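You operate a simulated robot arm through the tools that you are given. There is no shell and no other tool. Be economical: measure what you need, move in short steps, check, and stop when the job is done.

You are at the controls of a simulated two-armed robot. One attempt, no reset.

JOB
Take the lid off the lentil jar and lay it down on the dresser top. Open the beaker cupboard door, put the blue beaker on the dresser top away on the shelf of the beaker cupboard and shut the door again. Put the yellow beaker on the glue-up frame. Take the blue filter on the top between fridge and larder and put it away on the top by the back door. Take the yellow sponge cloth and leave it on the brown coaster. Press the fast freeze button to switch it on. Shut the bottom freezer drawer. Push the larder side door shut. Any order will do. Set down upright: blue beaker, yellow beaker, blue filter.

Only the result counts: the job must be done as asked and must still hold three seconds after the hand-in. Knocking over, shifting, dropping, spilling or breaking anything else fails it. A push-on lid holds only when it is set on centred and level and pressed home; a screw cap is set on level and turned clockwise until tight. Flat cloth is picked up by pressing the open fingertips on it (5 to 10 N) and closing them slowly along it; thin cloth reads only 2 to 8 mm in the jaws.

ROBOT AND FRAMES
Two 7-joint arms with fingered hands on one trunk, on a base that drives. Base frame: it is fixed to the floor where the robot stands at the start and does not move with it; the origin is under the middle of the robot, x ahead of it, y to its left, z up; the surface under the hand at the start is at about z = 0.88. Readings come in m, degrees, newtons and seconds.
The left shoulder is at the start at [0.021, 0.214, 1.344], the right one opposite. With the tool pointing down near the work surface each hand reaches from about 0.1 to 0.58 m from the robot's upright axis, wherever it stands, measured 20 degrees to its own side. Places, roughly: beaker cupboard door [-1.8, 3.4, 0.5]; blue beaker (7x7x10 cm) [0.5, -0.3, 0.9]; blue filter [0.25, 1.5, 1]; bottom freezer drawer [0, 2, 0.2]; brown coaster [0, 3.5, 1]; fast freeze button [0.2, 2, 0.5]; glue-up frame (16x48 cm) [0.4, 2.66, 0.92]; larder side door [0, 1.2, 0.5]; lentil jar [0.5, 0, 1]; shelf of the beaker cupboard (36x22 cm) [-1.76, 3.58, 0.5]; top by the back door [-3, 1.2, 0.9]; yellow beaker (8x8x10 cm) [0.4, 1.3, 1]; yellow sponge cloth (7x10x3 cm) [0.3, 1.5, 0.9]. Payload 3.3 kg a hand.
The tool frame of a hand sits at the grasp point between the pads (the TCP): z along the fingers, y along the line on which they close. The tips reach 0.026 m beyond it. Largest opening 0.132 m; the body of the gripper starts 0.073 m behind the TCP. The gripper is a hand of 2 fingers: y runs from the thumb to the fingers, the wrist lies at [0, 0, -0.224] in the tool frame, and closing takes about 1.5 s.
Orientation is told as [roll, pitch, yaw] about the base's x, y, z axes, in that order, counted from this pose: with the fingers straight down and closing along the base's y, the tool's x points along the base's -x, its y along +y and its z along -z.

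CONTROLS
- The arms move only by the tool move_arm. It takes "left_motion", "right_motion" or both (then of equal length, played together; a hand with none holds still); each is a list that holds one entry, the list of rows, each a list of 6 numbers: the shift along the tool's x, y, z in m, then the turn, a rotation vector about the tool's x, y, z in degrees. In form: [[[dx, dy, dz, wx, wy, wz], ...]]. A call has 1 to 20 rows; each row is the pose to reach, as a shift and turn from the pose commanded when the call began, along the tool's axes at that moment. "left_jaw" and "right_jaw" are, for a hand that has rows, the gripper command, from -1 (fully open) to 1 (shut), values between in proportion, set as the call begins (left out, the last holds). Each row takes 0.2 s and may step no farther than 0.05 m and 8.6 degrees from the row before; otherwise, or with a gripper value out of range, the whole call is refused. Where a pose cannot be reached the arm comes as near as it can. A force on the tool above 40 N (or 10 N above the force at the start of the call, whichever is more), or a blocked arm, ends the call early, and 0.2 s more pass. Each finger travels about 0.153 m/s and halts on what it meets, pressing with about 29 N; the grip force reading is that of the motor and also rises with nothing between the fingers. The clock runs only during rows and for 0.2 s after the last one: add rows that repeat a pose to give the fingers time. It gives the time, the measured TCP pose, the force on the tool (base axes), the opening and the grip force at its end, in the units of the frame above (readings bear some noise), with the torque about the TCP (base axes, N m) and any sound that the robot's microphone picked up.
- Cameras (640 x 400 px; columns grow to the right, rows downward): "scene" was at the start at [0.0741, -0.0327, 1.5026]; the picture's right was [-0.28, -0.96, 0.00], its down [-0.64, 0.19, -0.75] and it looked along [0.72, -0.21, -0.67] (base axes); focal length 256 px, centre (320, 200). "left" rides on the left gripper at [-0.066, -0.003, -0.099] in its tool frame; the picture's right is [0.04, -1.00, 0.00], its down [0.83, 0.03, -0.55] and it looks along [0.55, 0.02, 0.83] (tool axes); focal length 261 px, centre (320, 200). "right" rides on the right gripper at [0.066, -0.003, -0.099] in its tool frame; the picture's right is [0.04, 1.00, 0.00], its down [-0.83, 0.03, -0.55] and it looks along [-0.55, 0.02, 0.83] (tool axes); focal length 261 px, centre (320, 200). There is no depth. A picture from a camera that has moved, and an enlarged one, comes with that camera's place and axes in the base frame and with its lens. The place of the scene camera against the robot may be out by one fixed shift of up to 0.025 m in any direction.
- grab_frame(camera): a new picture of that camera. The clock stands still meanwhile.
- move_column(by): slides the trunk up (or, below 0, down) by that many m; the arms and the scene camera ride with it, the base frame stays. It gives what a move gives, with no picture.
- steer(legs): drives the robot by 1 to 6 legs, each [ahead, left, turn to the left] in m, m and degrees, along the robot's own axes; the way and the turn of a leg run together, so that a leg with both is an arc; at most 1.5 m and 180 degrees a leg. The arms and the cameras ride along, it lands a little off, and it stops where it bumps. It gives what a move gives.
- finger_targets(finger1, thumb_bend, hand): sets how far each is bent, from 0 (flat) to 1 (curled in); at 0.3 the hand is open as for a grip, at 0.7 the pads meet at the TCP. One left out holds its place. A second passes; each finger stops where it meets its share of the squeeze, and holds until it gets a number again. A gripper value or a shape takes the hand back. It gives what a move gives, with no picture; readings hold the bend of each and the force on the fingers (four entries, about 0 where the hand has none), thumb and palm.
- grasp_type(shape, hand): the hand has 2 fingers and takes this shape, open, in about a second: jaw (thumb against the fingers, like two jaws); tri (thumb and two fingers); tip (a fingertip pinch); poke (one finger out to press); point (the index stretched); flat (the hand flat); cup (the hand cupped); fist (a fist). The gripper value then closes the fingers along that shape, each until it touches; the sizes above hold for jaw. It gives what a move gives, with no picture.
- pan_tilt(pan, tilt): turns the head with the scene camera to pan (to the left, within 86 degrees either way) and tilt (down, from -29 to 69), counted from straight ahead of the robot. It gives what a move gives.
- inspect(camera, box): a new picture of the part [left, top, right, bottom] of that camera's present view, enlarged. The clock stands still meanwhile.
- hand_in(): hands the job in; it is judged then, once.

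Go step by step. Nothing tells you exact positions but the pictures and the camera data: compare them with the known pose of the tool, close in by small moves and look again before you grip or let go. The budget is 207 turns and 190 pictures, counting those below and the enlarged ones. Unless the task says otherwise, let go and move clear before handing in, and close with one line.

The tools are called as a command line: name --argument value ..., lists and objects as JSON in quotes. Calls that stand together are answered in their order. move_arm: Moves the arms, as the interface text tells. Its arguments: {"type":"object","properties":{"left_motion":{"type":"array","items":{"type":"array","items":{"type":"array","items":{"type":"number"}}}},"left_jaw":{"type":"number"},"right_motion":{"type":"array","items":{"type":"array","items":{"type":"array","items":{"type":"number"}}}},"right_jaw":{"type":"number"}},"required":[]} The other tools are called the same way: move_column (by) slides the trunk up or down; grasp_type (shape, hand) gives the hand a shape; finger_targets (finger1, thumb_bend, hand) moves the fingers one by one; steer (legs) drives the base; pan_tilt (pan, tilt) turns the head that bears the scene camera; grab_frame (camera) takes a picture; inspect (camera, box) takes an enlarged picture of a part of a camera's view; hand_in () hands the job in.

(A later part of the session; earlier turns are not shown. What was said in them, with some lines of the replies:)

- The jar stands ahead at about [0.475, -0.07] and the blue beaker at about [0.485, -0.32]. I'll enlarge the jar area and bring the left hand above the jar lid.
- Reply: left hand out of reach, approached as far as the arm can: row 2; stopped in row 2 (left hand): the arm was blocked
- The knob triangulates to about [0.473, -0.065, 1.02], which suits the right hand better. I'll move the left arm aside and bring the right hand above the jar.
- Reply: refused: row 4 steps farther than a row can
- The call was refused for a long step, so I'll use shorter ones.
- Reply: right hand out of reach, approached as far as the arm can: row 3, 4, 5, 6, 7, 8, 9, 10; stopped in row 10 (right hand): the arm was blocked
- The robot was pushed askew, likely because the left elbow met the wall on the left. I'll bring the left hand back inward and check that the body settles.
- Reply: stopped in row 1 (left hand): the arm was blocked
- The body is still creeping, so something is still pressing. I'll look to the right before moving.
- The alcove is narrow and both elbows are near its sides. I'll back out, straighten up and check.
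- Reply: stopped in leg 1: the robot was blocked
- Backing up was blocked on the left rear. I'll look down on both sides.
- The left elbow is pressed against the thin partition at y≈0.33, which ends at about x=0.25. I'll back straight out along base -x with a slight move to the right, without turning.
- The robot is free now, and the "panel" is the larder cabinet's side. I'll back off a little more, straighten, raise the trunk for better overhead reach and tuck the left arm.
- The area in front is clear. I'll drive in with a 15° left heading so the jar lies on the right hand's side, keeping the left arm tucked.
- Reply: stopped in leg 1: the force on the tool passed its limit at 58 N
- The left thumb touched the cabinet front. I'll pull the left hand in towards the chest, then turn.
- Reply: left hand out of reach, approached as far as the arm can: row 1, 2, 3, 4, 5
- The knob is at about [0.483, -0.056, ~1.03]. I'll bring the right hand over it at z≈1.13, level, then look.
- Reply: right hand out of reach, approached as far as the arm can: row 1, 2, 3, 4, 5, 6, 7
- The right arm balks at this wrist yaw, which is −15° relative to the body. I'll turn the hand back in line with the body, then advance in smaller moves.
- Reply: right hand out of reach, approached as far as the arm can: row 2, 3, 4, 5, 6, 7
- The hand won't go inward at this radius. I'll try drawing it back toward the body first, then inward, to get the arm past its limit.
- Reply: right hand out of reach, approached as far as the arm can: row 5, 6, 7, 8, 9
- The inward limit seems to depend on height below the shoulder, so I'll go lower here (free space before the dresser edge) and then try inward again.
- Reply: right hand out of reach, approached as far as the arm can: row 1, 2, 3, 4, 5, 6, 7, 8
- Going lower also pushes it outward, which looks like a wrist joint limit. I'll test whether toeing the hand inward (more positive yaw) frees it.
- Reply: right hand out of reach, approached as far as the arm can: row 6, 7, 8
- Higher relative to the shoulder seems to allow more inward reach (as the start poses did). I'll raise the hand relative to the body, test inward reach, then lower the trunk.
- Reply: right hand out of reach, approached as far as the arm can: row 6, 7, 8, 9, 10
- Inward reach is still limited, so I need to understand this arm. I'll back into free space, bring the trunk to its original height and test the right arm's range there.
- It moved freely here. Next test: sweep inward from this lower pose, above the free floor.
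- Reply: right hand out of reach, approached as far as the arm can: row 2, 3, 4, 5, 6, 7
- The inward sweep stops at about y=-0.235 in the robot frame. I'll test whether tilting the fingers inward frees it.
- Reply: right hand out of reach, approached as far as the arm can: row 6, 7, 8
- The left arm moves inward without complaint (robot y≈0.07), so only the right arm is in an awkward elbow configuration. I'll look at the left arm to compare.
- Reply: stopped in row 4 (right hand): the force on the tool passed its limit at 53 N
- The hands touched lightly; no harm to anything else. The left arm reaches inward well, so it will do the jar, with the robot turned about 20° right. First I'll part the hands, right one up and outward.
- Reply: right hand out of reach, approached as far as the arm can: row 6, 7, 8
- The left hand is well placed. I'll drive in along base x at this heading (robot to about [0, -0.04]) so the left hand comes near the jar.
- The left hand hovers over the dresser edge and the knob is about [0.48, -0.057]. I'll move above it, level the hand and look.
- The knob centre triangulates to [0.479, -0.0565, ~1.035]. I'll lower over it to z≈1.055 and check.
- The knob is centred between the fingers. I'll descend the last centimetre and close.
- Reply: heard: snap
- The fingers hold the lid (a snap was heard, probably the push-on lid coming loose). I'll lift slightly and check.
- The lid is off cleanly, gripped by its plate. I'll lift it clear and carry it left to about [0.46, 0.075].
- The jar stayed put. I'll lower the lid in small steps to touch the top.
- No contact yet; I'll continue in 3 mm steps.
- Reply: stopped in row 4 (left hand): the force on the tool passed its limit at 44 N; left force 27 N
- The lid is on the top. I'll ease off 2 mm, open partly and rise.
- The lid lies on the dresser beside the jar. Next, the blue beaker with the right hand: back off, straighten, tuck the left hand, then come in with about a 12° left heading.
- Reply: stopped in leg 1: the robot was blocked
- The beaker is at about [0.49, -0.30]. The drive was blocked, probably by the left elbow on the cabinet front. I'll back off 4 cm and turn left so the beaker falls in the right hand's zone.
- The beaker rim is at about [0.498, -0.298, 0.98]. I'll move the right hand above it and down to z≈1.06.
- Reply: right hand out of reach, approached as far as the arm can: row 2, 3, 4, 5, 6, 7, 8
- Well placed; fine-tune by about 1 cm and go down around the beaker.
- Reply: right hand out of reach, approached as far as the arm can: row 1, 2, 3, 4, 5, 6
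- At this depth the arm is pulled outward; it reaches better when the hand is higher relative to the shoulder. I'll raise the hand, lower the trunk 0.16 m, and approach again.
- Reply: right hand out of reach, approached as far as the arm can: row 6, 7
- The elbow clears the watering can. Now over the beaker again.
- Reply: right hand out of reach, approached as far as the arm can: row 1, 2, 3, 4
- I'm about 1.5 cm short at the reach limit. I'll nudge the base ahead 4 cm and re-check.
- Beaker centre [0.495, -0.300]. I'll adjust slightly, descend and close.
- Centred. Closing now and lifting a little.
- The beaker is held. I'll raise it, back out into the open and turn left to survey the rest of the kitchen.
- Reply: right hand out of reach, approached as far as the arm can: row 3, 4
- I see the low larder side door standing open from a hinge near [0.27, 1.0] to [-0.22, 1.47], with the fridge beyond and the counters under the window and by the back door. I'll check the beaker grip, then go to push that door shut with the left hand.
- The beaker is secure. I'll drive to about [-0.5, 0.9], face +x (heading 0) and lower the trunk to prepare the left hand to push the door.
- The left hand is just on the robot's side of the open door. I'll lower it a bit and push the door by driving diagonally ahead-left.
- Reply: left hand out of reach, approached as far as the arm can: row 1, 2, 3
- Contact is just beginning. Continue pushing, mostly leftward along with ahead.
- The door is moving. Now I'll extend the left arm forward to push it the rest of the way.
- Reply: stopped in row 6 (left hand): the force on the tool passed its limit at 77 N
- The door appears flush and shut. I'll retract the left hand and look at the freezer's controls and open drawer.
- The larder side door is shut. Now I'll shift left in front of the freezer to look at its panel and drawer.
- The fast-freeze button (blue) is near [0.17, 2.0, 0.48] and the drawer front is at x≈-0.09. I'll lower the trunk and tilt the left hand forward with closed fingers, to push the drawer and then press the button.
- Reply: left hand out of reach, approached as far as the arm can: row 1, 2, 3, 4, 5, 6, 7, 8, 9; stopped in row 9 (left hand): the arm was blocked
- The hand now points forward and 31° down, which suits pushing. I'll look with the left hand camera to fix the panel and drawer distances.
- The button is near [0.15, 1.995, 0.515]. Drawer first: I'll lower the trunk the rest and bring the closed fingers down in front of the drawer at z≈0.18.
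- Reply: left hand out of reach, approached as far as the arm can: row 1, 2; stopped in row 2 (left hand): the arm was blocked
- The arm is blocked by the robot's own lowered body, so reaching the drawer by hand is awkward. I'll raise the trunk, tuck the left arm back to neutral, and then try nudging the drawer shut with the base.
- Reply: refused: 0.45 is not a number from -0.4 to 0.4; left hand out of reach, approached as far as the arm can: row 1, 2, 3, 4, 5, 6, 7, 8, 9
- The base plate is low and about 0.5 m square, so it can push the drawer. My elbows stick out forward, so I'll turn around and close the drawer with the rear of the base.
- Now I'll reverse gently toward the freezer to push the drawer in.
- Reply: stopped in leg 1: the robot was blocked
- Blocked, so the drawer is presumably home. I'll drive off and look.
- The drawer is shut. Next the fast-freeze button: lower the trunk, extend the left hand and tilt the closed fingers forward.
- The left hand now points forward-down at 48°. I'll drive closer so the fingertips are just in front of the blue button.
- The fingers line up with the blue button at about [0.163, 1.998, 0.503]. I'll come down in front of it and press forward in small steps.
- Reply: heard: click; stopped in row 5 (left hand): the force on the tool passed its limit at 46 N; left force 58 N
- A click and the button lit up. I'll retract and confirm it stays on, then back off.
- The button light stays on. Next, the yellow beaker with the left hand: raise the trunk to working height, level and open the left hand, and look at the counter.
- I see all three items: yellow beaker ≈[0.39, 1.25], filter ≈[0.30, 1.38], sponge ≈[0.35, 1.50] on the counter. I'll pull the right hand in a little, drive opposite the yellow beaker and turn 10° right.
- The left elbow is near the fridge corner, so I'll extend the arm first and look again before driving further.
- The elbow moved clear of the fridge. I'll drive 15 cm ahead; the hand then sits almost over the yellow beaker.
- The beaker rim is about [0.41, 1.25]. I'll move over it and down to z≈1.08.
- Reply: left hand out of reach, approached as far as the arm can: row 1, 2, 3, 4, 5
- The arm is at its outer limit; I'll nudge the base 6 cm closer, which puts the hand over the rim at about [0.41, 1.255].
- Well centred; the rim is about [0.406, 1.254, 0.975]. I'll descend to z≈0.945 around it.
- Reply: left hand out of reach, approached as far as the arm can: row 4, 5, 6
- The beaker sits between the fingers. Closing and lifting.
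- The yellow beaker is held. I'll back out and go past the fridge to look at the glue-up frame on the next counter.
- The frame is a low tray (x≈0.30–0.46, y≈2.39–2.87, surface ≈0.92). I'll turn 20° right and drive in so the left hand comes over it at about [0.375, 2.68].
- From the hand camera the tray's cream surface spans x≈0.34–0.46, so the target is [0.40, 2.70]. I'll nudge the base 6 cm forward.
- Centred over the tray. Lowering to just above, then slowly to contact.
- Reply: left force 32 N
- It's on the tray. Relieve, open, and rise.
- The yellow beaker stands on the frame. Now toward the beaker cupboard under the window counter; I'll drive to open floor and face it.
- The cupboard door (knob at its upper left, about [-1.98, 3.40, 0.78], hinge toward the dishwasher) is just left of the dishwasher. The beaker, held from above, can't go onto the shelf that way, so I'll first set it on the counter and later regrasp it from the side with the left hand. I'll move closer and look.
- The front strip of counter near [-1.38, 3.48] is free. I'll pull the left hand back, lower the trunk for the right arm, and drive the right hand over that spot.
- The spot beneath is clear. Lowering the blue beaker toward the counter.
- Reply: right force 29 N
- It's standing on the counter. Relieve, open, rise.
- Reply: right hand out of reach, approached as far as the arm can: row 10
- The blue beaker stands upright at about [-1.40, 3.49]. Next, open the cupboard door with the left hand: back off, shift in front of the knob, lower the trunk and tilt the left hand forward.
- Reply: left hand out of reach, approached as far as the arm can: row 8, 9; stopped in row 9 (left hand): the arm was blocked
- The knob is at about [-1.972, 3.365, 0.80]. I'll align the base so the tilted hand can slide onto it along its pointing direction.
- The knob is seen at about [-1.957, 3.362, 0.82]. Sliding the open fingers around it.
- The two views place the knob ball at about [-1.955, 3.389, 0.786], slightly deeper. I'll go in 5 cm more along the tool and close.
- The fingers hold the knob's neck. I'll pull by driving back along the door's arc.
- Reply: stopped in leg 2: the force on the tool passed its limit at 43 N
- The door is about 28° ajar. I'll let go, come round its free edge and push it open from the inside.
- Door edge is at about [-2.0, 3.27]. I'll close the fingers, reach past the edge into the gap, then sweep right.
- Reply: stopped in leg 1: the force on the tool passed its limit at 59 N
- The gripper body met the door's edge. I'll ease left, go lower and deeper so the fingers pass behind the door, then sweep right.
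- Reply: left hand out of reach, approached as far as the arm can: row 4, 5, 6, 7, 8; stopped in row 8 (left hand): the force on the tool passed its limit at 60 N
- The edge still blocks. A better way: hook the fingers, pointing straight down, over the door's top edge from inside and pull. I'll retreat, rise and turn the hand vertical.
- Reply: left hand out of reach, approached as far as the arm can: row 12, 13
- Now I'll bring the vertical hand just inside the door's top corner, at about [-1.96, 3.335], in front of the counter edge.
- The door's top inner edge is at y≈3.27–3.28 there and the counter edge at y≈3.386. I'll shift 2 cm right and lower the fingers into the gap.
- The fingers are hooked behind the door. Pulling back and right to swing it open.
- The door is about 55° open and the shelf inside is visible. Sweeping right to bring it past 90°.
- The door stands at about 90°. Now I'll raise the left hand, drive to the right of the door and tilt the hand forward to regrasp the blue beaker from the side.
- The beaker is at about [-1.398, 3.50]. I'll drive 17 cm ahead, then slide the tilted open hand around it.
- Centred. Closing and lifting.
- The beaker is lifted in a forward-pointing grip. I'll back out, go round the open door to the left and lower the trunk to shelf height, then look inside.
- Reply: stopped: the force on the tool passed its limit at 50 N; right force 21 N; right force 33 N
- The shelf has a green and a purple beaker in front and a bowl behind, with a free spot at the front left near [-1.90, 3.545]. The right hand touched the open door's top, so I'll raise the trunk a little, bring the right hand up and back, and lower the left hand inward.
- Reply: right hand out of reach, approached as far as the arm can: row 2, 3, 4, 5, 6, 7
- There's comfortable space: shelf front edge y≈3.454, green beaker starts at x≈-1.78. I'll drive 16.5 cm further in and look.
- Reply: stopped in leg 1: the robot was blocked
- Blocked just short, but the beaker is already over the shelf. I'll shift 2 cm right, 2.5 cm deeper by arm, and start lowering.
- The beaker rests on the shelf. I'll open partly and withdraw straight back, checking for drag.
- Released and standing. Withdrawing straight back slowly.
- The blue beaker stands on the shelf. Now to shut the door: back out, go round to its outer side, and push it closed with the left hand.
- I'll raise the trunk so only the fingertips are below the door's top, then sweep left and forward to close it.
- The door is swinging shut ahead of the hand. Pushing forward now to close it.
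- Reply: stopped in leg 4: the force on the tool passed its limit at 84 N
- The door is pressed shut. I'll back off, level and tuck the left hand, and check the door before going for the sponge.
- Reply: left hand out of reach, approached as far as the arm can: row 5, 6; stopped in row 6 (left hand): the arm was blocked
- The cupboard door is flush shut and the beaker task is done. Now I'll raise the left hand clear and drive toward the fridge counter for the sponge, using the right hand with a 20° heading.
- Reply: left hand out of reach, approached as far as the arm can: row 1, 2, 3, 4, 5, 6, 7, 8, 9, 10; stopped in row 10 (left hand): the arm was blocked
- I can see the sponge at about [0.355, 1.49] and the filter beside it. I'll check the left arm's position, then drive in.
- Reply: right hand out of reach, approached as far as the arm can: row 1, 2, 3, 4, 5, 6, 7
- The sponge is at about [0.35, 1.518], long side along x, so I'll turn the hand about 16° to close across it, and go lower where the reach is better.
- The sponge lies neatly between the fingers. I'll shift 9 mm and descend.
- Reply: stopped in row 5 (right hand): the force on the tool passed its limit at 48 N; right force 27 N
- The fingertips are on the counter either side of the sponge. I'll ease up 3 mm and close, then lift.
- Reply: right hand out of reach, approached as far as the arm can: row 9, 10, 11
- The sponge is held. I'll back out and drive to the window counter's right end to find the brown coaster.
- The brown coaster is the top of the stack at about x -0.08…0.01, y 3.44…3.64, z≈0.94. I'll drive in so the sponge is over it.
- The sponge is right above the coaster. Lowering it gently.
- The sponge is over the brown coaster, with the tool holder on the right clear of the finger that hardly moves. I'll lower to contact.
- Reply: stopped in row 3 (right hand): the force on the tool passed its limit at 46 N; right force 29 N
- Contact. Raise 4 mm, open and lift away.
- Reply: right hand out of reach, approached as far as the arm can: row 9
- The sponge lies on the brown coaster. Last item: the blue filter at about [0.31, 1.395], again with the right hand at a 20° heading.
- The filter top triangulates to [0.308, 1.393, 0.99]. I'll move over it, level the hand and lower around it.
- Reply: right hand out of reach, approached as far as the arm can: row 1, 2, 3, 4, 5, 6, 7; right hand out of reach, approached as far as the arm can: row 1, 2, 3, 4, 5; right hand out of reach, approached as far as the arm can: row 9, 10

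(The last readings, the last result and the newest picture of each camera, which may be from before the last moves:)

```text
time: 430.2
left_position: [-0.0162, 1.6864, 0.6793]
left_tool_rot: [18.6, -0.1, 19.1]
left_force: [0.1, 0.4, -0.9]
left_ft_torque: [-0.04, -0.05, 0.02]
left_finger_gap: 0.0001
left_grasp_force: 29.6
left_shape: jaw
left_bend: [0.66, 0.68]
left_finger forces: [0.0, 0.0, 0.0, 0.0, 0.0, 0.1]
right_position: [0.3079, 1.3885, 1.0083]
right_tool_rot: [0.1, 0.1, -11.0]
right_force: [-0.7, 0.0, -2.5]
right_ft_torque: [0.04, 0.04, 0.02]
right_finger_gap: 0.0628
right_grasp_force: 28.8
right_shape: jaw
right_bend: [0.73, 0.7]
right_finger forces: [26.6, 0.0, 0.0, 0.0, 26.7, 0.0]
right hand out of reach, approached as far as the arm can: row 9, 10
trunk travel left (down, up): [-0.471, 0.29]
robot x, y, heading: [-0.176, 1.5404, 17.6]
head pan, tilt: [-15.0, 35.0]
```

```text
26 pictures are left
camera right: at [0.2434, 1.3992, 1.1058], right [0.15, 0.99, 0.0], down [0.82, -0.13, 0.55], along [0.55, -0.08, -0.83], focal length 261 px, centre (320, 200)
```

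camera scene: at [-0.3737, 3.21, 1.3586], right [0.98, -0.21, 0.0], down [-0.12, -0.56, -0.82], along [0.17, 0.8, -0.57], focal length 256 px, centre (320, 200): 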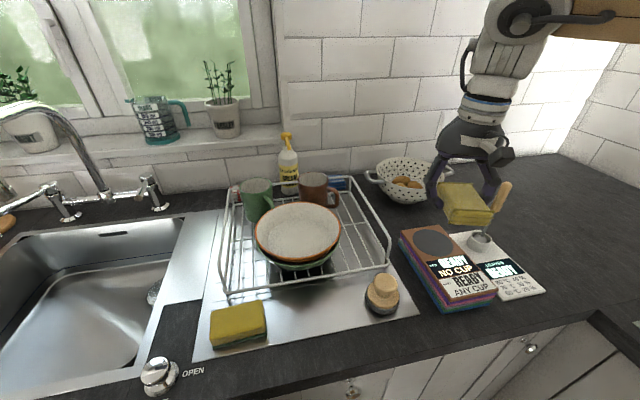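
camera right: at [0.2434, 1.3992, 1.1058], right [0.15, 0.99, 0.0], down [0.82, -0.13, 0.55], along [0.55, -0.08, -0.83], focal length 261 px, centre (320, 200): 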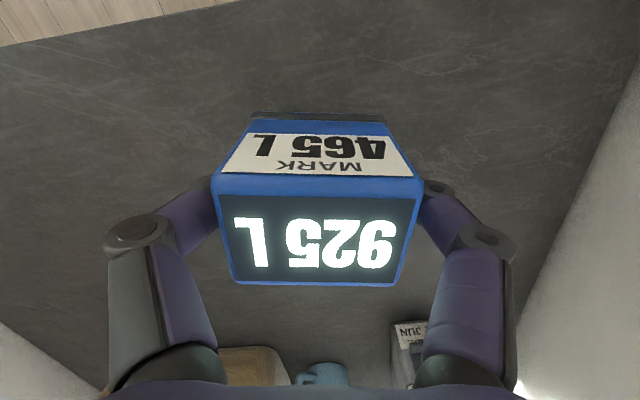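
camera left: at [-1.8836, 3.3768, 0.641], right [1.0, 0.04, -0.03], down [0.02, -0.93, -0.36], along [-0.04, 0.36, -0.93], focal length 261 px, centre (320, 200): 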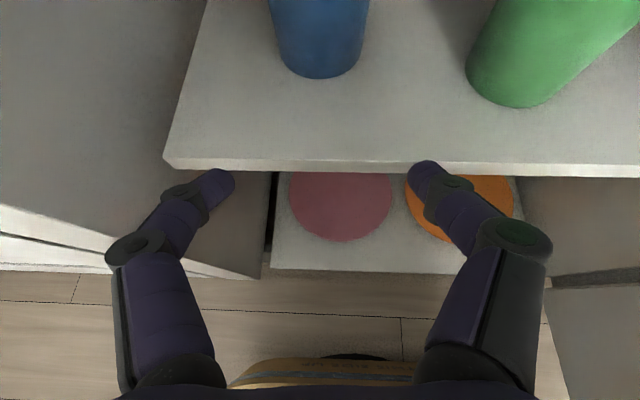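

The filter is held. I'll raise the trunk a bit, back out, turn around and drive toward the counter by the back door.

move_column --by 0.1

steer --legs '[[-0.47, 0.15, 0], [0, 0, 162.4], [1.25, 0, 0]]'

pan_tilt --pan 0 --tilt 25

grab_frame --camera "scene"

```text
time: 431.5
left_position: [-0.0163, 1.6895, 0.7787]
left_tool_rot: [18.9, -0.2, 19.2]
left_force: [-0.3, 0.4, 0.2]
left_ft_torque: [-0.02, -0.01, -0.01]
left_finger_gap: 0.0
left_grasp_force: 29.2
left_shape: jaw
left_bend: [0.66, 0.68]
left_finger forces: [0.0, 0.1, 0.0, 0.0, 0.0, 0.0]
right_position: [0.307, 1.3883, 1.1099]
right_tool_rot: [0.4, -0.3, -11.0]
right_force: [-0.2, -0.1, -2.2]
right_ft_torque: [0.01, -0.03, 0.0]
right_finger_gap: 0.063
right_grasp_force: 29.1
right_shape: jaw
right_bend: [0.73, 0.7]
right_finger forces: [26.6, 0.0, 0.0, 0.0, 26.7, 0.0]
trunk travel left (down, up): [-0.571, 0.19]
robot x, y, heading: [-0.1792, 1.5377, 17.5]
head pan, tilt: [-15.0, 35.0]
```

```text
time: 446.8
left_position: [-2.0914, 1.489, 0.7793]
left_tool_rot: [19.0, -0.1, 179.5]
left_force: [0.0, 0.3, -0.9]
left_ft_torque: [0.04, 0.03, 0.02]
left_finger_gap: 0.0
left_grasp_force: 28.7
left_shape: jaw
left_bend: [0.66, 0.68]
left_finger forces: [0.0, 0.0, 0.0, 0.0, 0.1, 0.1]
right_position: [-2.2949, 1.8817, 1.1102]
right_tool_rot: [0.4, -0.2, 149.3]
right_force: [-0.2, 0.6, -2.2]
right_ft_torque: [0.03, 0.01, -0.03]
right_finger_gap: 0.0627
right_grasp_force: 28.3
right_shape: jaw
right_bend: [0.73, 0.7]
right_finger forces: [26.6, 0.0, 0.1, 0.1, 26.4, 0.1]
trunk travel left (down, up): [-0.571, 0.19]
robot x, y, heading: [-1.8918, 1.5794, 177.8]
head pan, tilt: [-15.0, 35.0]
```

```text
time: 447.5
left_position: [-2.0908, 1.4893, 0.7778]
left_tool_rot: [19.0, 0.0, 179.5]
left_force: [0.3, 0.0, 0.5]
left_ft_torque: [-0.02, -0.02, -0.02]
left_finger_gap: 0.0
left_grasp_force: 28.9
left_shape: jaw
left_bend: [0.66, 0.68]
left_finger forces: [0.0, 0.0, 0.1, 0.1, 0.0, 0.0]
right_position: [-2.2946, 1.8823, 1.1094]
right_tool_rot: [0.4, -0.3, 149.4]
right_force: [-0.7, 0.3, -3.2]
right_ft_torque: [0.0, 0.0, 0.01]
right_finger_gap: 0.0627
right_grasp_force: 29.1
right_shape: jaw
right_bend: [0.73, 0.7]
right_finger forces: [26.5, 0.0, 0.0, 0.0, 26.4, 0.1]
trunk travel left (down, up): [-0.571, 0.19]
robot x, y, heading: [-1.8883, 1.5772, 177.8]
head pan, tilt: [0.0, 25.0]
```

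```text
25 pictures are left
camera scene: at [-2.0116, 1.5737, 1.4747], right [0.04, 1.0, 0.0], down [0.42, -0.02, -0.91], along [-0.91, 0.03, -0.42], focal length 256 px, centre (320, 200)
```

scene: 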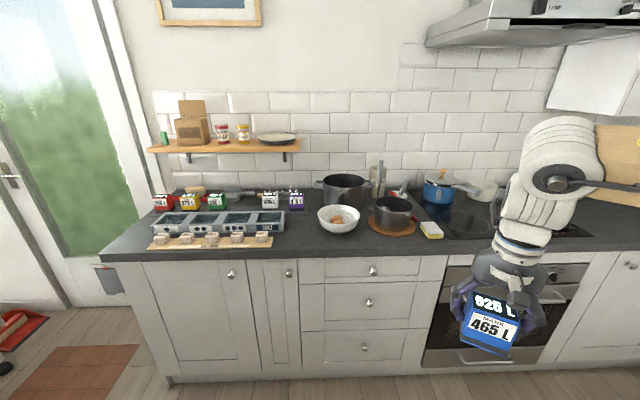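

The counter by the back door has a free front spot near [-2.84, 1.505], right of the block strip and in front of the bowl. I'll drive so the right hand comes over it.

steer --legs '[[0, 0.397, 0], [0.5, 0, 0]]'

pan_tilt --pan -25 --tilt 40

grab_frame --camera "scene"

grab_frame --camera "right"

```text
time: 452.6
left_position: [-2.6016, 1.1055, 0.7781]
left_tool_rot: [18.9, 0.1, 179.4]
left_force: [-0.2, 0.3, -0.7]
left_ft_torque: [-0.02, -0.03, 0.01]
left_finger_gap: 0.0002
left_grasp_force: 29.0
left_shape: jaw
left_bend: [0.66, 0.68]
left_finger forces: [0.0, 0.0, 0.0, 0.1, 0.0, 0.0]
right_position: [-2.8047, 1.4998, 1.1105]
right_tool_rot: [0.4, -0.4, 149.2]
right_force: [-0.3, 0.4, -2.8]
right_ft_torque: [-0.01, -0.02, 0.01]
right_finger_gap: 0.0627
right_grasp_force: 28.8
right_shape: jaw
right_bend: [0.73, 0.7]
right_finger forces: [26.5, 0.0, 0.1, 0.1, 26.5, 0.1]
trunk travel left (down, up): [-0.571, 0.19]
robot x, y, heading: [-2.4002, 1.1944, 177.7]
head pan, tilt: [0.0, 25.0]
```

```text
time: 453.4
left_position: [-2.6013, 1.105, 0.7779]
left_tool_rot: [19.1, -0.2, 179.5]
left_force: [-0.4, 0.5, 0.3]
left_ft_torque: [0.04, 0.01, 0.02]
left_finger_gap: 0.0001
left_grasp_force: 29.2
left_shape: jaw
left_bend: [0.66, 0.68]
left_finger forces: [0.0, 0.0, 0.0, 0.0, 0.0, 0.1]
right_position: [-2.804, 1.4994, 1.1101]
right_tool_rot: [0.4, -0.3, 149.2]
right_force: [-0.3, 0.3, -2.1]
right_ft_torque: [-0.01, 0.01, 0.02]
right_finger_gap: 0.0627
right_grasp_force: 28.8
right_shape: jaw
right_bend: [0.73, 0.7]
right_finger forces: [26.4, 0.1, 0.0, 0.0, 26.4, 0.0]
trunk travel left (down, up): [-0.571, 0.19]
robot x, y, heading: [-2.3968, 1.1952, 177.5]
head pan, tilt: [-25.0, 40.0]
```

```text
24 pictures are left
camera scene: at [-2.5055, 1.2246, 1.4514], right [0.46, 0.89, 0.0], down [0.57, -0.29, -0.77], along [-0.68, 0.35, -0.64], focal length 256 px, centre (320, 200)
```

scene: 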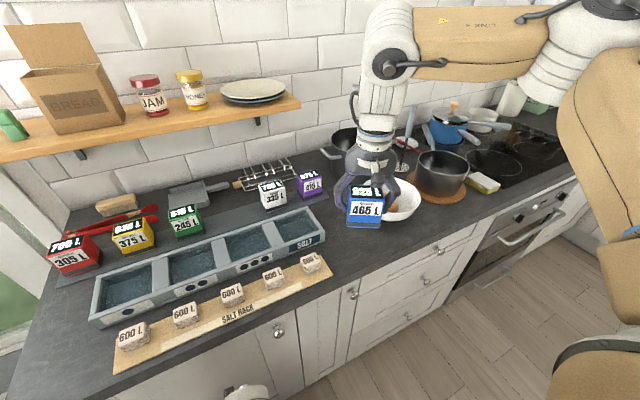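

```text
23 pictures are left
camera right: at [-2.7446, 1.4687, 1.2084], right [-0.48, -0.88, 0.01], down [-0.73, 0.4, 0.56], along [-0.49, 0.26, -0.83], focal length 261 px, centre (320, 200)
```

right: 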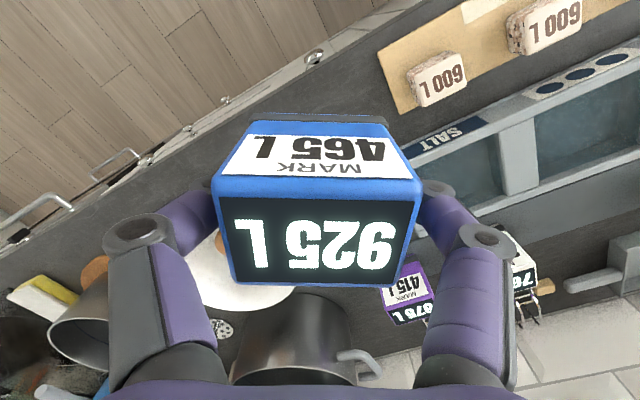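

I need to be about 6 cm deeper and 3 cm right: target [-2.862, 1.53]. I'll nudge the base, then lower the trunk 10 cm.

steer --legs '[[0.059, -0.033, 0]]'

move_column --by -0.1

grab_frame --camera "scene"

grab_frame --camera "right"

```text
time: 454.4
left_position: [-2.6609, 1.1402, 0.7775]
left_tool_rot: [19.1, 0.1, 179.4]
left_force: [0.4, 0.4, 0.3]
left_ft_torque: [0.01, -0.01, 0.03]
left_finger_gap: 0.0
left_grasp_force: 28.5
left_shape: jaw
left_bend: [0.66, 0.68]
left_finger forces: [0.0, 0.0, 0.2, 0.0, 0.0, 0.1]
right_position: [-2.8632, 1.5351, 1.1091]
right_tool_rot: [0.5, -0.3, 149.3]
right_force: [-0.7, -0.4, -2.0]
right_ft_torque: [0.0, -0.03, -0.02]
right_finger_gap: 0.0627
right_grasp_force: 29.3
right_shape: jaw
right_bend: [0.73, 0.7]
right_finger forces: [26.5, 0.1, 0.1, 0.0, 26.4, 0.1]
trunk travel left (down, up): [-0.571, 0.19]
robot x, y, heading: [-2.4601, 1.23, 177.6]
head pan, tilt: [-25.0, 40.0]
```

```text
time: 455.8
left_position: [-2.6613, 1.1409, 0.6788]
left_tool_rot: [19.0, -0.1, 179.4]
left_force: [-0.2, 0.1, -1.0]
left_ft_torque: [0.0, -0.01, 0.0]
left_finger_gap: 0.0
left_grasp_force: 28.7
left_shape: jaw
left_bend: [0.66, 0.68]
left_finger forces: [0.0, 0.0, 0.1, 0.1, 0.1, 0.0]
right_position: [-2.8631, 1.5345, 1.0114]
right_tool_rot: [0.3, -0.4, 149.3]
right_force: [0.5, -0.2, -1.4]
right_ft_torque: [-0.01, -0.02, -0.01]
right_finger_gap: 0.0627
right_grasp_force: 29.1
right_shape: jaw
right_bend: [0.73, 0.7]
right_finger forces: [26.6, 0.0, 0.0, 0.1, 26.5, 0.0]
trunk travel left (down, up): [-0.471, 0.29]
robot x, y, heading: [-2.4578, 1.2334, 177.7]
head pan, tilt: [-25.0, 40.0]
```

```text
22 pictures are left
camera scene: at [-2.57, 1.2601, 1.3513], right [0.46, 0.89, 0.0], down [0.57, -0.29, -0.77], along [-0.68, 0.35, -0.64], focal length 256 px, centre (320, 200)
```

scene: 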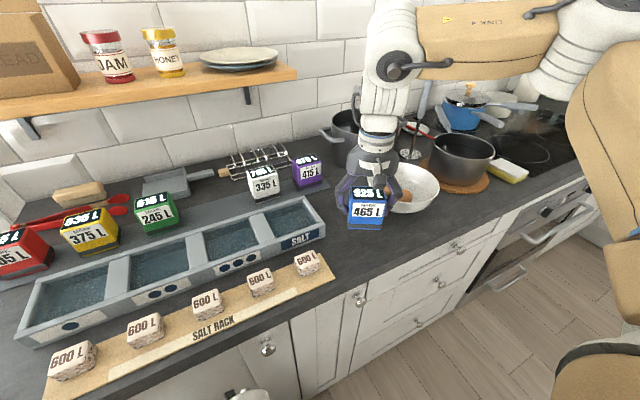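

```text
21 pictures are left
camera right: at [-2.8034, 1.5037, 1.1087], right [-0.48, -0.88, 0.01], down [-0.73, 0.4, 0.56], along [-0.49, 0.26, -0.83], focal length 261 px, centre (320, 200)
```

right: 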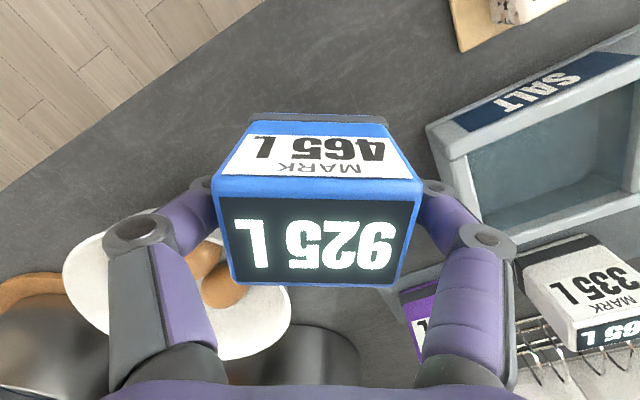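

Box is between the salt dock's end and the bowl; I'll shift 2 cm toward the front for clearance and lower gently.

move_arm --right_motion '[[[0.0135, -0.0126, 0.01, 0, 0, 0], [0.0135, -0.0126, 0.025, 0, 0, 0], [0.0135, -0.0126, 0.038, 0, 0, 0], [0.0135, -0.0126, 0.043, 0, 0, 0], [0.0135, -0.0126, 0.047, 0, 0, 0], [0.0135, -0.0126, 0.051, 0, 0, 0], [0.0135, -0.0126, 0.055, 0, 0, 0]]]'

grab_frame --camera "right"

```text
time: 457.4
left_position: [-2.6587, 1.1396, 0.6795]
left_tool_rot: [19.0, -0.1, 179.4]
left_force: [0.2, -1.0, -0.1]
left_ft_torque: [0.0, 0.04, -0.01]
left_finger_gap: 0.0
left_grasp_force: 28.7
left_shape: jaw
left_bend: [0.66, 0.68]
left_finger forces: [0.0, 0.0, 0.0, 0.0, 0.0, 0.0]
right_position: [-2.8464, 1.5377, 0.9581]
right_tool_rot: [0.5, -0.6, 149.1]
right_force: [-1.1, 3.0, 31.3]
right_ft_torque: [0.42, -0.24, 0.0]
right_finger_gap: 0.0628
right_grasp_force: 29.0
right_shape: jaw
right_bend: [0.74, 0.71]
right_finger forces: [30.1, 0.1, 0.0, 0.0, 32.8, 0.1]
trunk travel left (down, up): [-0.471, 0.29]
robot x, y, heading: [-2.4573, 1.2295, 177.7]
head pan, tilt: [-25.0, 40.0]
```

```text
20 pictures are left
camera right: at [-2.7859, 1.5066, 1.055], right [-0.48, -0.88, 0.01], down [-0.72, 0.4, 0.56], along [-0.5, 0.26, -0.83], focal length 261 px, centre (320, 200)
```

right: 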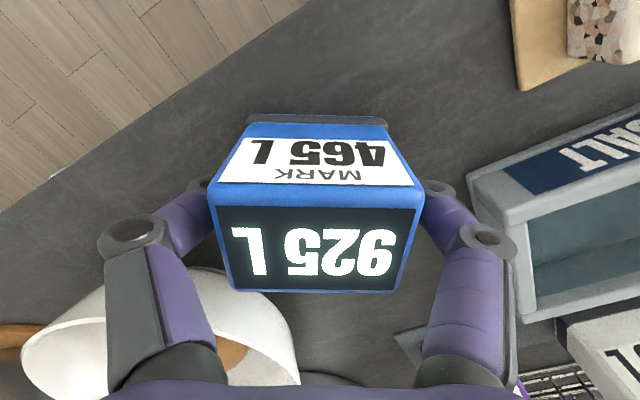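

On the counter. Relieve, open partly, and rise straight up.

move_arm --right_motion '[[[0, 0, -0.003, 0, 0, 0], [0, 0, -0.003, 0, 0, 0]]]'

move_arm --right_motion '[[[0, 0, 0, 0, 0, 0], [0, 0, 0, 0, 0, 0], [0, 0, 0, 0, 0, 0], [0, 0, 0, 0, 0, 0], [0, 0, -0.02, 0, 0, 0], [0, 0, -0.05, 0, 0, 0], [0, 0, -0.09, 0, 0, 0], [0, 0, -0.13, 0, 0, 0], [0, 0, -0.16, 0, 0, 0]]]' --right_jaw -0.3

inspect --camera "scene" --box '[220, 130, 460, 290]'

```text
time: 458.0
left_position: [-2.6606, 1.1396, 0.6786]
left_tool_rot: [19.0, 0.0, 179.5]
left_force: [-0.5, -0.4, -0.1]
left_ft_torque: [0.02, -0.03, 0.01]
left_finger_gap: 0.0
left_grasp_force: 29.0
left_shape: jaw
left_bend: [0.66, 0.68]
left_finger forces: [0.1, 0.1, 0.0, 0.1, 0.0, 0.0]
right_position: [-2.8456, 1.5373, 0.958]
right_tool_rot: [0.4, -0.4, 149.3]
right_force: [-5.2, 2.5, 26.5]
right_ft_torque: [0.28, -0.08, 0.04]
right_finger_gap: 0.0632
right_grasp_force: 29.0
right_shape: jaw
right_bend: [0.74, 0.71]
right_finger forces: [31.3, 0.1, 0.1, 0.0, 30.7, 0.1]
trunk travel left (down, up): [-0.471, 0.29]
robot x, y, heading: [-2.4572, 1.2291, 177.7]
head pan, tilt: [-25.0, 40.0]
```

```text
time: 460.0
left_position: [-2.6595, 1.1408, 0.678]
left_tool_rot: [19.0, 0.0, 179.5]
left_force: [-0.3, -0.8, -0.2]
left_ft_torque: [0.03, 0.0, 0.03]
left_finger_gap: 0.0
left_grasp_force: 28.8
left_shape: jaw
left_bend: [0.66, 0.68]
left_finger forces: [0.1, 0.0, 0.1, 0.1, 0.0, 0.1]
right_position: [-2.8277, 1.5487, 1.1043]
right_tool_rot: [0.6, -0.5, 149.3]
right_force: [0.3, -0.7, -0.1]
right_ft_torque: [0.02, -0.04, -0.01]
right_finger_gap: 0.0855
right_grasp_force: 0.0
right_shape: jaw
right_bend: [0.7, 0.63]
right_finger forces: [0.0, 0.0, 0.0, 0.1, 0.1, 0.0]
right hand out of reach, approached as far as the arm can: row 8, 9
trunk travel left (down, up): [-0.471, 0.29]
robot x, y, heading: [-2.4562, 1.2332, 178.0]
head pan, tilt: [-25.0, 40.0]
```

```text
2.50 times, centred on (340, 210) of scene
camera zoom: at [-2.5698, 1.2599, 1.3512], right [0.46, 0.89, 0.0], down [0.57, -0.29, -0.77], along [-0.68, 0.35, -0.64], focal length 639 px, centre (270, 175)
```

zoom: 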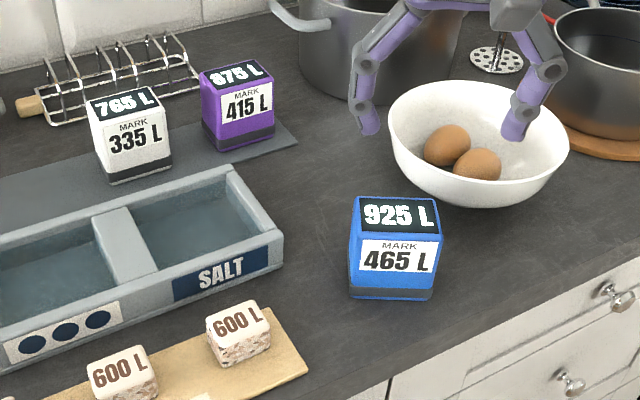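

The filter stands upright on the top. I'll back clear and take one last look at the room before handing in.

steer --legs '[[-0.6, 0, 0], [0, 0.0, -150]]'

pan_tilt --pan -20 --tilt 20

grab_frame --camera "scene"

```text
time: 469.6
left_position: [-1.7236, 1.3846, 0.677]
left_tool_rot: [19.0, -0.1, 29.2]
left_force: [0.5, -0.1, -0.2]
left_ft_torque: [0.0, -0.01, 0.02]
left_finger_gap: 0.0
left_grasp_force: 29.5
left_shape: jaw
left_bend: [0.66, 0.68]
left_finger forces: [0.1, 0.0, 0.0, 0.0, 0.0, 0.1]
right_position: [-1.3753, 1.1137, 1.1045]
right_tool_rot: [0.6, -0.4, -1.2]
right_force: [0.2, 0.1, 0.0]
right_ft_torque: [0.0, -0.02, 0.03]
right_finger_gap: 0.0856
right_grasp_force: 0.1
right_shape: jaw
right_bend: [0.7, 0.63]
right_finger forces: [0.0, 0.0, 0.0, 0.1, 0.0, 0.0]
trunk travel left (down, up): [-0.471, 0.29]
robot x, y, heading: [-1.8528, 1.2081, 27.6]
head pan, tilt: [-25.0, 40.0]
```

```text
time: 470.4
left_position: [-1.7231, 1.3842, 0.6781]
left_tool_rot: [19.0, -0.1, 29.2]
left_force: [0.0, 0.7, 0.4]
left_ft_torque: [0.0, 0.02, 0.0]
left_finger_gap: 0.0
left_grasp_force: 29.5
left_shape: jaw
left_bend: [0.66, 0.68]
left_finger forces: [0.0, 0.0, 0.1, 0.1, 0.0, 0.0]
right_position: [-1.3752, 1.1128, 1.1042]
right_tool_rot: [0.6, -0.5, -1.1]
right_force: [-0.3, 0.0, 0.3]
right_ft_torque: [-0.01, 0.0, -0.01]
right_finger_gap: 0.0853
right_grasp_force: 0.0
right_shape: jaw
right_bend: [0.7, 0.63]
right_finger forces: [0.1, 0.0, 0.1, 0.1, 0.1, 0.1]
trunk travel left (down, up): [-0.471, 0.29]
robot x, y, heading: [-1.8558, 1.2049, 27.7]
head pan, tilt: [-20.0, 20.0]
```

```text
18 pictures are left
camera scene: at [-1.7642, 1.2182, 1.3825], right [0.13, -0.99, 0.0], down [-0.34, -0.04, -0.94], along [0.93, 0.12, -0.34], focal length 256 px, centre (320, 200)
```

scene: 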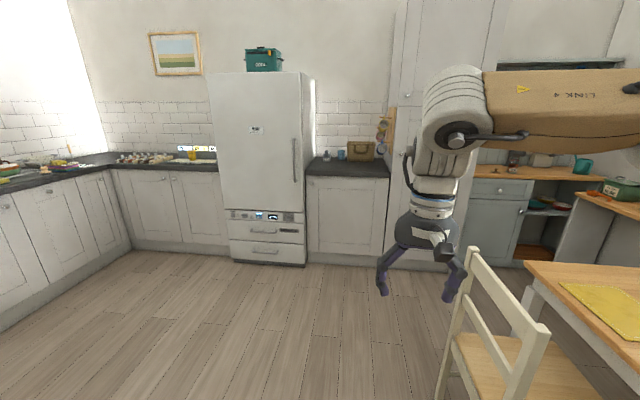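

inspect --camera "scene" --box '[200, 130, 400, 270]'

inspect --camera "scene" --box '[470, 130, 640, 220]'

```text
2.86 times, centred on (300, 200) of scene
camera zoom: at [-1.7642, 1.2182, 1.3825], right [0.13, -0.99, 0.0], down [-0.34, -0.04, -0.94], along [0.93, 0.12, -0.34], focal length 730 px, centre (377, 200)
```

zoom: 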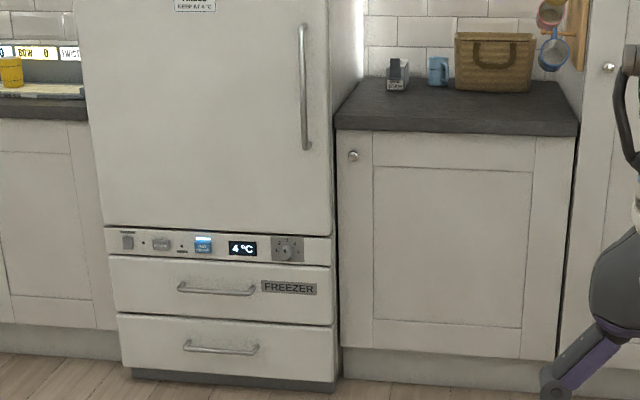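

```text
3.76 times, centred on (555, 175) of scene
camera zoom: at [-1.7642, 1.2182, 1.3825], right [0.13, -0.99, 0.0], down [-0.34, -0.04, -0.94], along [0.93, 0.12, -0.34], focal length 962 px, centre (-565, 294)
```

zoom: 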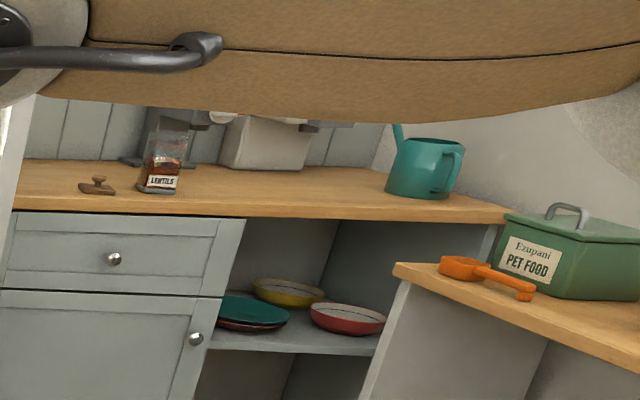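

Everything looks in place; I'll just check closely that the bottom drawer is fully home.

inspect --camera "scene" --box '[222, 200, 322, 272]'

```text
5.56 times, centred on (272, 236) of scene
camera zoom: at [-1.7642, 1.2182, 1.3825], right [0.13, -0.99, 0.0], down [-0.34, -0.04, -0.94], along [0.93, 0.12, -0.34], focal length 1420 px, centre (587, 0)
```

zoom: 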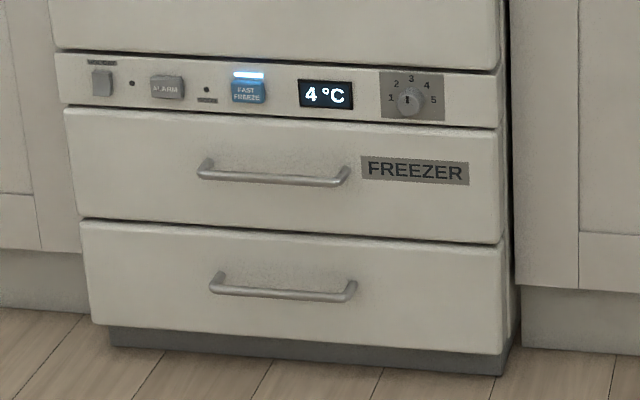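

The gap lines look slightly ambiguous, so I'll go and look down at the drawer from close by.

steer --legs '[[0, 0.75, 0], [0, 0, -27.7], [1.3, 0, 0]]'

pan_tilt --pan 0 --tilt 50

grab_frame --camera "scene"

```text
time: 482.1
left_position: [-0.6979, 1.9557, 0.6779]
left_tool_rot: [19.0, -0.1, 1.3]
left_force: [0.3, -0.9, 0.0]
left_ft_torque: [-0.01, -0.01, -0.01]
left_finger_gap: 0.0001
left_grasp_force: 29.2
left_shape: jaw
left_bend: [0.66, 0.68]
left_finger forces: [0.2, 0.1, 0.0, 0.0, 0.1, 0.1]
right_position: [-0.5169, 1.5531, 1.1046]
right_tool_rot: [0.5, -0.5, -28.9]
right_force: [-0.9, -0.5, 0.4]
right_ft_torque: [0.0, 0.0, 0.03]
right_finger_gap: 0.0854
right_grasp_force: 0.1
right_shape: jaw
right_bend: [0.7, 0.63]
right_finger forces: [0.0, 0.0, 0.0, 0.0, 0.0, 0.1]
trunk travel left (down, up): [-0.471, 0.29]
robot x, y, heading: [-0.8982, 1.8626, -0.4]
head pan, tilt: [-20.0, 20.0]
```

```text
time: 483.0
left_position: [-0.6983, 1.9549, 0.6776]
left_tool_rot: [19.1, -0.1, 1.4]
left_force: [-0.9, 0.3, 0.2]
left_ft_torque: [-0.03, 0.01, 0.0]
left_finger_gap: 0.0
left_grasp_force: 29.2
left_shape: jaw
left_bend: [0.66, 0.68]
left_finger forces: [0.0, 0.0, 0.0, 0.1, 0.1, 0.0]
right_position: [-0.5168, 1.5537, 1.1046]
right_tool_rot: [0.6, -0.4, -28.8]
right_force: [0.5, -0.6, -0.6]
right_ft_torque: [0.0, -0.03, -0.01]
right_finger_gap: 0.0855
right_grasp_force: 0.1
right_shape: jaw
right_bend: [0.7, 0.63]
right_finger forces: [0.0, 0.0, 0.0, 0.1, 0.0, 0.0]
trunk travel left (down, up): [-0.471, 0.29]
robot x, y, heading: [-0.8964, 1.8602, -0.3]
head pan, tilt: [0.0, 50.0]
```

```text
14 pictures are left
camera scene: at [-0.8191, 1.8503, 1.3371], right [-0.01, -1.0, 0.0], down [-0.77, 0.01, -0.64], along [0.64, -0.01, -0.77], focal length 256 px, centre (320, 200)
```

scene: 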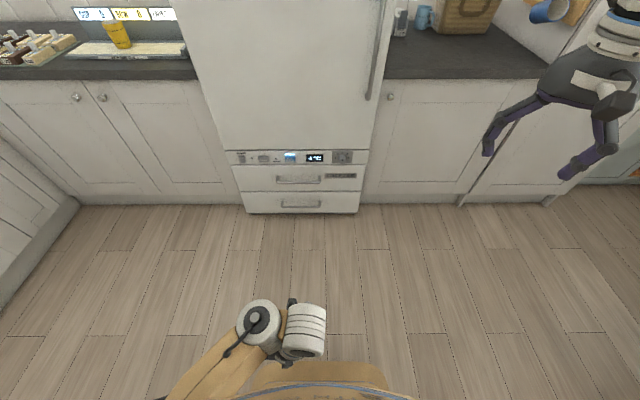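

inspect --camera "scene" --box '[215, 140, 385, 225]'

```text
3.76 times, centred on (300, 182) of scene
camera zoom: at [-0.8191, 1.8503, 1.3371], right [-0.01, -1.0, 0.0], down [-0.77, 0.01, -0.64], along [0.64, -0.01, -0.77], focal length 962 px, centre (395, 266)
```

zoom: 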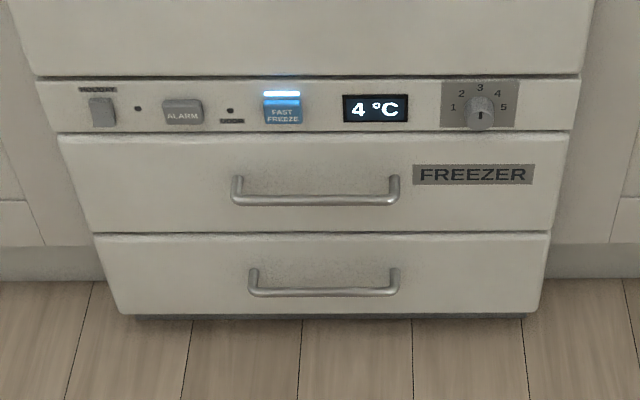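

The drawer is flush with its neighbour, the button is lit and everything is in place and let go, so I'm handing in.

hand_in

```text
The job is handed in.
```

I finished every part of the job and handed it in: lid, both beakers, filter, sponge, fast-freeze button, freezer drawer, and the cupboard and larder doors. The final pictures showed nothing knocked over or spilled.
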